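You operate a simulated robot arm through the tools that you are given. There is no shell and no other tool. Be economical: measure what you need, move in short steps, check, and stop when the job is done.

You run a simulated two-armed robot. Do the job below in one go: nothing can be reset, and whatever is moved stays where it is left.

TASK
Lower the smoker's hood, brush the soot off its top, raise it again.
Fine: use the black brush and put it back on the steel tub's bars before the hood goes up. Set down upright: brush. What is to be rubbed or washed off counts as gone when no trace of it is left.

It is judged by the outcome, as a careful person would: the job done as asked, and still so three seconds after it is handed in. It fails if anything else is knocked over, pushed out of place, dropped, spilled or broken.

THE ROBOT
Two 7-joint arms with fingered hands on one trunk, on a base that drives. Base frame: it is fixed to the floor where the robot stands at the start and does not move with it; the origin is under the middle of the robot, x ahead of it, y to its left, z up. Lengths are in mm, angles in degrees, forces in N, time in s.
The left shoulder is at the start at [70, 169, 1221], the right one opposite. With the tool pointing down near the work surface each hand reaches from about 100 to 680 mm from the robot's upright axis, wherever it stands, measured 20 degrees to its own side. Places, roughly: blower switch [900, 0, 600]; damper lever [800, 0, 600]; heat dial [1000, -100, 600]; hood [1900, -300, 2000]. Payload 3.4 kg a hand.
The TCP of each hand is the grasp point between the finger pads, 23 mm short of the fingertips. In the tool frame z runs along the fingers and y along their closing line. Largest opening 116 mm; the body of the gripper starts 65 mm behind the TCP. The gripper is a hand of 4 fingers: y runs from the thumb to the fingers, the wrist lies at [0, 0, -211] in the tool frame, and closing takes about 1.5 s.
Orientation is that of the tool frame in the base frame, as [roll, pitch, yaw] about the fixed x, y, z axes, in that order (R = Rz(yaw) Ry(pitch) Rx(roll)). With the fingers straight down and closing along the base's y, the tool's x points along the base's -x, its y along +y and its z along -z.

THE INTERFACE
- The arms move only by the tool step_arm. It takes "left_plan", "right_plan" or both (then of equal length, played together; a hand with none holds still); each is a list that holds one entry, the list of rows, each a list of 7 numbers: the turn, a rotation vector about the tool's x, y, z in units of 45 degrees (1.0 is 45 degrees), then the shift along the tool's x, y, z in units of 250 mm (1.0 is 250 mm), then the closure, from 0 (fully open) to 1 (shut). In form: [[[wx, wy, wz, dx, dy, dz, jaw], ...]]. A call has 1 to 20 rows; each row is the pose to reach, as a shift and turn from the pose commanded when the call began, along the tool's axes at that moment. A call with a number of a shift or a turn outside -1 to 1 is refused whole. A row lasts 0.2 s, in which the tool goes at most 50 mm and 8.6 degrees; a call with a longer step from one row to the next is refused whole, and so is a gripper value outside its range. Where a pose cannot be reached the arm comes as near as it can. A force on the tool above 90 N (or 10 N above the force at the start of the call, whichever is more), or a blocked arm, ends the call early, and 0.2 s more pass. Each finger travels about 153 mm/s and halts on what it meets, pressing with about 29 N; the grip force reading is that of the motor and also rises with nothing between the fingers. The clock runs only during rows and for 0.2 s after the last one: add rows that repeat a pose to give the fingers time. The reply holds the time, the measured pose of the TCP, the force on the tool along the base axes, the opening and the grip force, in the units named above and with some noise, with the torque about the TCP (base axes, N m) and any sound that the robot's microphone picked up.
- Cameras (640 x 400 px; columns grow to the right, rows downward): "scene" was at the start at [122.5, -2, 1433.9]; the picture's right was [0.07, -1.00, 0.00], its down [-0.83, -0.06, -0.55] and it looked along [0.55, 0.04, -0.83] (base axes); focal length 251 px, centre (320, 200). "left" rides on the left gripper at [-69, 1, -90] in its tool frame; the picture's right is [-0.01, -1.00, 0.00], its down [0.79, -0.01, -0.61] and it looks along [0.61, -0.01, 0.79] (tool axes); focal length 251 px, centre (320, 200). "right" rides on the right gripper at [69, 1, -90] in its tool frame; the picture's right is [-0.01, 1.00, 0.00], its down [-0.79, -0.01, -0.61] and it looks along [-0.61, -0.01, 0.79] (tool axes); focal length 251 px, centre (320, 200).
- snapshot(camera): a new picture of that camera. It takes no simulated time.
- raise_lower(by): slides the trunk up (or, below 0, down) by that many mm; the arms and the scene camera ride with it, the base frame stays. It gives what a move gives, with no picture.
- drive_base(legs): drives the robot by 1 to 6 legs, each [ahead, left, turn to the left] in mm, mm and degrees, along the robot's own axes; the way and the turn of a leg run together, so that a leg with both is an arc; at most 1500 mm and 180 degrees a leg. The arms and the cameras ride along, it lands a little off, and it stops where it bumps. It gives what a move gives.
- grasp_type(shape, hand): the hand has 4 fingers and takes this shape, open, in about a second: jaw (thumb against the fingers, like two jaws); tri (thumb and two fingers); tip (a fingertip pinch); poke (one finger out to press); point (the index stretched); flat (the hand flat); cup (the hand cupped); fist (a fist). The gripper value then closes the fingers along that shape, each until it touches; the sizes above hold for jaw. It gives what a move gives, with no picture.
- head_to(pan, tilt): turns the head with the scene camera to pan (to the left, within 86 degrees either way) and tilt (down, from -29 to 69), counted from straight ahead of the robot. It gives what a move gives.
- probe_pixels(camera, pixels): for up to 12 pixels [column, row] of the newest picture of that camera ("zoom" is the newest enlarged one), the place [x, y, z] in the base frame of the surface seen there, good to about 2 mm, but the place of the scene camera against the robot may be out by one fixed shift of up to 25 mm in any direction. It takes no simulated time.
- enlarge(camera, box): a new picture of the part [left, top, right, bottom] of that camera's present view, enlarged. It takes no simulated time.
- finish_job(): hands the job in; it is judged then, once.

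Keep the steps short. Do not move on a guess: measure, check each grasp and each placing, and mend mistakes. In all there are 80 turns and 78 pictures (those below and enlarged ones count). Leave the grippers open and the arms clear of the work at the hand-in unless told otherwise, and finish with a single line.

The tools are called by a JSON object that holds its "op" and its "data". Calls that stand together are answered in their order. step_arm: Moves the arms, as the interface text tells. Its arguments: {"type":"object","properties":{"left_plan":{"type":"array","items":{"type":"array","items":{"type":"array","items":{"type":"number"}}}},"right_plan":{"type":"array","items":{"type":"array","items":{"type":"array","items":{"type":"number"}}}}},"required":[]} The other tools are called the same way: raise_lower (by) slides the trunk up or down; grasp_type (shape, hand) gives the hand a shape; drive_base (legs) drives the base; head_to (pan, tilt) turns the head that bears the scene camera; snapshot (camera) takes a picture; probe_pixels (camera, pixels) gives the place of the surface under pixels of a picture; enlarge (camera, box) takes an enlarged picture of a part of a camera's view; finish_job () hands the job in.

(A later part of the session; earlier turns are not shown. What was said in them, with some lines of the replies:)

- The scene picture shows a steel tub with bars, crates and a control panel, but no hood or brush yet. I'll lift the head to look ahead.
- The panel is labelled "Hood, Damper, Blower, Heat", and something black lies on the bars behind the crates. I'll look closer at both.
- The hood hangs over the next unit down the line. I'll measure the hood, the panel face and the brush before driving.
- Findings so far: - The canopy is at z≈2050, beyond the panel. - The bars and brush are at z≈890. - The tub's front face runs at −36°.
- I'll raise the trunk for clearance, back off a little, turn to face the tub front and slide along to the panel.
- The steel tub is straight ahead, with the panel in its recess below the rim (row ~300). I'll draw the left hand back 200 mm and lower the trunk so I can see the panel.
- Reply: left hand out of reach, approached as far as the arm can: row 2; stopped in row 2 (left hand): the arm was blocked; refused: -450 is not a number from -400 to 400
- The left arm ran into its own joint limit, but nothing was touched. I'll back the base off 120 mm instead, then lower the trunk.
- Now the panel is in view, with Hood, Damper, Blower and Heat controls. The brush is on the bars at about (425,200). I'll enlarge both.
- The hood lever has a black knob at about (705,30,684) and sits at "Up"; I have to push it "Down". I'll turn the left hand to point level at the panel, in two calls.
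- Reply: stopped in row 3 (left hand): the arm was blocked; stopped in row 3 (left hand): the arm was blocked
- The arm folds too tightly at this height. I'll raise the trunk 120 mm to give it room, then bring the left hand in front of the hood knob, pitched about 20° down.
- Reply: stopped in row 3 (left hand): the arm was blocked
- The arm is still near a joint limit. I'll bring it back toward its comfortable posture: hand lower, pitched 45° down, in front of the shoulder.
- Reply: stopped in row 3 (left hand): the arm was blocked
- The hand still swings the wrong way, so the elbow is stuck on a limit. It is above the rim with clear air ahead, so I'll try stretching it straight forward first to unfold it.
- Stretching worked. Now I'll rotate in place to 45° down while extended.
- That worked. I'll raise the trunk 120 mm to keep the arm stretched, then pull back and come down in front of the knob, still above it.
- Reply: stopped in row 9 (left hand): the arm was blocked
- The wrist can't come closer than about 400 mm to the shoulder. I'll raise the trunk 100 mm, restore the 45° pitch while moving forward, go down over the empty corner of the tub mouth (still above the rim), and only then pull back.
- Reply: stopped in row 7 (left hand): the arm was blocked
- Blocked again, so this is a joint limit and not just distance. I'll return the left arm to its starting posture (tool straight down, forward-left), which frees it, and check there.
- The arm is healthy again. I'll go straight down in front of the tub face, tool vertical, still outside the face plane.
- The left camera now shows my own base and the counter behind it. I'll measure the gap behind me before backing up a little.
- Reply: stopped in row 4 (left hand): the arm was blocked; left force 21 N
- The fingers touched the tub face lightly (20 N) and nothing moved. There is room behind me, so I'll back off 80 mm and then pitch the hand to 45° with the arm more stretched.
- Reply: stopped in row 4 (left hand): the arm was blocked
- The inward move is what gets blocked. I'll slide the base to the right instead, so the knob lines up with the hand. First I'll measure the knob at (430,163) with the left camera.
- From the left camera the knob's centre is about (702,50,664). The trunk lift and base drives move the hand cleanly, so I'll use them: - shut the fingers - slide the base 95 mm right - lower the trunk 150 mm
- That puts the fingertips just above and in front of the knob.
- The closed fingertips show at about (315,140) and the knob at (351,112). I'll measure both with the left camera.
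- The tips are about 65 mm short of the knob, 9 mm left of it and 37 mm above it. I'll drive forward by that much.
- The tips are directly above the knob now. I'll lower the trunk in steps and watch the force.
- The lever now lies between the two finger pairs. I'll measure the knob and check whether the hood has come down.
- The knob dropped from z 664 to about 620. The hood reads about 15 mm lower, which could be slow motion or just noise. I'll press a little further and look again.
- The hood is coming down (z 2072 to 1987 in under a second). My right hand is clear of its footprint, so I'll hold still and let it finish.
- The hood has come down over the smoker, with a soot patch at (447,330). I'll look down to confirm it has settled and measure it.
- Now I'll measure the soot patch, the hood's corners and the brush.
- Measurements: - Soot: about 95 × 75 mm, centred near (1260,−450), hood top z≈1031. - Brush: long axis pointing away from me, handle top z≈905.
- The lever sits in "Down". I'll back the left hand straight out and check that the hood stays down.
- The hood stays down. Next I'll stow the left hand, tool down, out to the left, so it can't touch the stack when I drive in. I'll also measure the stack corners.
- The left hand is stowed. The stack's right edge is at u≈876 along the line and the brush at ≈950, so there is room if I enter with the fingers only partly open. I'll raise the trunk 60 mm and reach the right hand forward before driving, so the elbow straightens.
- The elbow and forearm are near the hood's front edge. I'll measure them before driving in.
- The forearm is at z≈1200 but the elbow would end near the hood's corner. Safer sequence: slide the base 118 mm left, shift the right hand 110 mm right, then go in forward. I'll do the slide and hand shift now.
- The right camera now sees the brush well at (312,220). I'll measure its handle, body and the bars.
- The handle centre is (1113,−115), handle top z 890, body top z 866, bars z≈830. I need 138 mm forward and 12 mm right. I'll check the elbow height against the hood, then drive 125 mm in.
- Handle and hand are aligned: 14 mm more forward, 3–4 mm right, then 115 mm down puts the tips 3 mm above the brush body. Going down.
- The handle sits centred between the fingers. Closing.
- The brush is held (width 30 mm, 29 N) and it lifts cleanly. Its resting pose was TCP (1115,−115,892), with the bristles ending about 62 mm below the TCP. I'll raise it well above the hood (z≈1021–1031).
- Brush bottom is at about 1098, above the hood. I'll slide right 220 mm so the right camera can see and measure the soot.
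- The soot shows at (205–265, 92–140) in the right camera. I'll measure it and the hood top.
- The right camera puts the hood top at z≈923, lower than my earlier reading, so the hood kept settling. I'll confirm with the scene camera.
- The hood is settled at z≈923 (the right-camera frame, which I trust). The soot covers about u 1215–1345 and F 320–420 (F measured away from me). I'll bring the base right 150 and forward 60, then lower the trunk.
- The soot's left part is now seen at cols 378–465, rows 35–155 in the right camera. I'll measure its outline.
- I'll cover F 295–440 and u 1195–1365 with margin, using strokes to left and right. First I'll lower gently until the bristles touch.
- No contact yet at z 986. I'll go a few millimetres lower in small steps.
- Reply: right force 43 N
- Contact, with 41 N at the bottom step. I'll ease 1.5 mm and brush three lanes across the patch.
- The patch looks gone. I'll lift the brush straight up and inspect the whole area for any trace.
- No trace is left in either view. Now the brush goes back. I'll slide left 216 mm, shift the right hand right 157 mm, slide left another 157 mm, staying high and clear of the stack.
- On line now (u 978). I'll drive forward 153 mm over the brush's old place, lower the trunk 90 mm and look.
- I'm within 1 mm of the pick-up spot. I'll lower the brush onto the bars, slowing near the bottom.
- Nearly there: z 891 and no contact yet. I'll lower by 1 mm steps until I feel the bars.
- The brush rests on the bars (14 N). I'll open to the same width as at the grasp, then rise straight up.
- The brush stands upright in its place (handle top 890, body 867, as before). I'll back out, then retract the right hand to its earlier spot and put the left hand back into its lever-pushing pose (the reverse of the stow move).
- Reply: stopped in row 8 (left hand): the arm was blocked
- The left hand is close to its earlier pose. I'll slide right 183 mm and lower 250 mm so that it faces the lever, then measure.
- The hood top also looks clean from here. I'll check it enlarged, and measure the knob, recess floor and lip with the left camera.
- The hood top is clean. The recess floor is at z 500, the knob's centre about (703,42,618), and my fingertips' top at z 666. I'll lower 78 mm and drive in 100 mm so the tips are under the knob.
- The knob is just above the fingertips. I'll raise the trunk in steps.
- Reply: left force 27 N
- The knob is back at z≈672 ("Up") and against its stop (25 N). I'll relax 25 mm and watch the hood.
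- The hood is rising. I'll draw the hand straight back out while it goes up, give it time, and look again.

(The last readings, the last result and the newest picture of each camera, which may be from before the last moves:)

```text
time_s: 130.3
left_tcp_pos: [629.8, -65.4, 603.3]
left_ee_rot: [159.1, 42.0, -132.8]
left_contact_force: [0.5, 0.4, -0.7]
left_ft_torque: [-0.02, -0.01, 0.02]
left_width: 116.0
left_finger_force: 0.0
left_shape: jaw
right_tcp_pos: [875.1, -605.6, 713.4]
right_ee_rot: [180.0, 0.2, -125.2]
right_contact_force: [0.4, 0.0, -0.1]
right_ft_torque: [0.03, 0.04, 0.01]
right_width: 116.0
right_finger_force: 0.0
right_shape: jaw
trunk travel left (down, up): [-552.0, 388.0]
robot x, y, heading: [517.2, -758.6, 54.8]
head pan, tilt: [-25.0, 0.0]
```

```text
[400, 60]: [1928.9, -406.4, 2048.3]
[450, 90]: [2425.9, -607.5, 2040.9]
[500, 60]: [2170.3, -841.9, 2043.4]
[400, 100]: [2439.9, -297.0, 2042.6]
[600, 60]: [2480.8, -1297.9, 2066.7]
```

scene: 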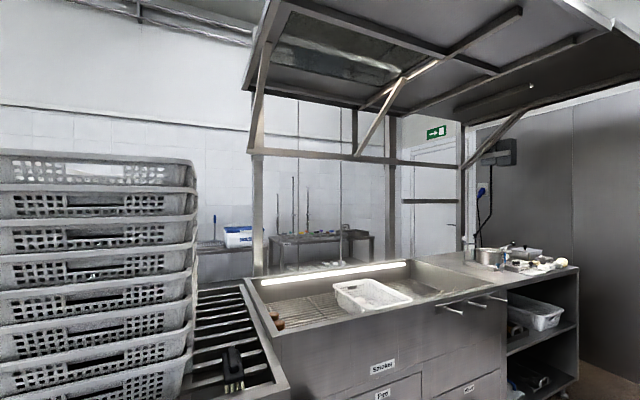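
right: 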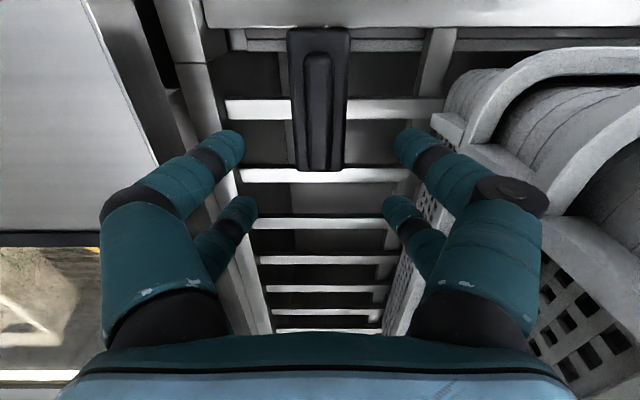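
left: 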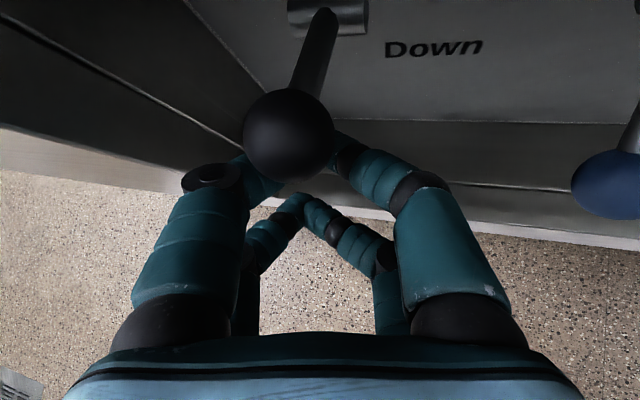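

The hood is nearly at its original height (2045, started at ~2068). I'll wait a few more seconds and make a final check of hood, lever and brush.

{"op": "step_arm", "data": {"left_plan": [[[0, 0, 0, 0, 0, 0, 0], [0, 0, 0, 0, 0, 0, 0], [0, 0, 0, 0, 0, 0, 0], [0, 0, 0, 0, 0, 0, 0], [0, 0, 0, 0, 0, 0, 0], [0, 0, 0, 0, 0, 0, 0], [0, 0, 0, 0, 0, 0, 0], [0, 0, 0, 0, 0, 0, 0], [0, 0, 0, 0, 0, 0, 0], [0, 0, 0, 0, 0, 0, 0], [0, 0, 0, 0, 0, 0, 0], [0, 0, 0, 0, 0, 0, 0], [0, 0, 0, 0, 0, 0, 0], [0, 0, 0, 0, 0, 0, 0], [0, 0, 0, 0, 0, 0, 0]]]}}

{"op": "snapshot", "data": {"camera": "scene"}}

{"op": "probe_pixels", "data": {"camera": "scene", "pixels": [[400, 60], [450, 90], [500, 60]]}}

{"op": "head_to", "data": {"pan": 5, "tilt": 32}}

{"op": "snapshot", "data": {"camera": "scene"}}

{"op": "enlarge", "data": {"camera": "scene", "box": [180, 150, 400, 290]}}

```text
time_s: 133.5
left_tcp_pos: [630.0, -66.9, 604.9]
left_ee_rot: [159.0, 42.0, -132.8]
left_contact_force: [-0.5, -0.9, -0.3]
left_ft_torque: [0.01, -0.02, -0.05]
left_width: 115.8
left_finger_force: 0.1
left_shape: jaw
right_tcp_pos: [873.8, -606.1, 712.5]
right_ee_rot: [-180.0, 0.0, -125.1]
right_contact_force: [0.3, 0.0, 0.0]
right_ft_torque: [-0.03, 0.0, 0.01]
right_width: 116.1
right_finger_force: 0.1
right_shape: jaw
trunk travel left (down, up): [-552.0, 388.0]
robot x, y, heading: [517.8, -762.1, 54.4]
head pan, tilt: [-25.0, 0.0]
```

```text
6 pictures are left
```

scene: 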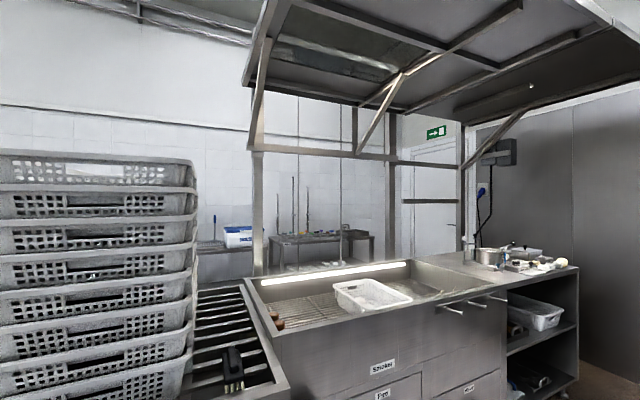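

```text
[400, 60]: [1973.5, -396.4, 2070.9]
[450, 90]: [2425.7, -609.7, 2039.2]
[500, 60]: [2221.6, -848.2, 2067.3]
```

```text
time_s: 134.4
left_tcp_pos: [630.5, -65.2, 603.5]
left_ee_rot: [159.0, 42.0, -132.8]
left_contact_force: [0.5, -0.1, -0.2]
left_ft_torque: [-0.01, -0.03, 0.01]
left_width: 115.8
left_finger_force: 0.1
left_shape: jaw
right_tcp_pos: [873.2, -605.9, 713.4]
right_ee_rot: [180.0, 0.0, -125.2]
right_contact_force: [-0.4, 0.1, -0.8]
right_ft_torque: [0.0, 0.0, -0.01]
right_width: 115.7
right_finger_force: 0.0
right_shape: jaw
trunk travel left (down, up): [-552.0, 388.0]
robot x, y, heading: [518.6, -762.6, 55.1]
head pan, tilt: [5.0, 32.0]
```

```text
5 pictures are left
```

scene: 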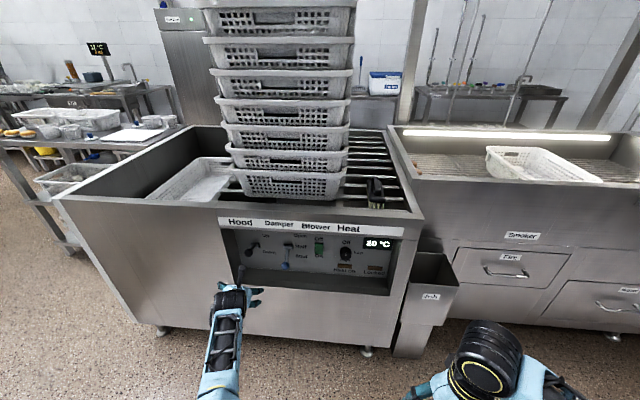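

```text
2.86 times, centred on (290, 220) of scene
```

zoom: 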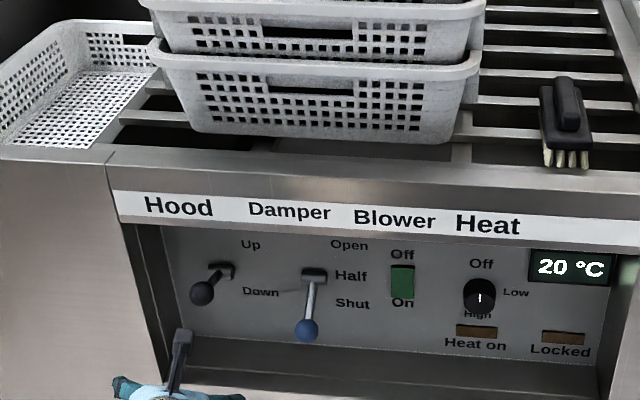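

The hood is back at its full height (2068–2071). The hood lever is up and the damper, blower and heat controls are unchanged. The brush stands upright on the bars, and both hands are open and clear.

{"op": "finish_job", "data": {}}

```text
The job is handed in.
```

Done: the hood was lowered, its top brushed clean with no trace of soot seen, the black brush set back upright on the steel tub's bars, and the hood raised again.
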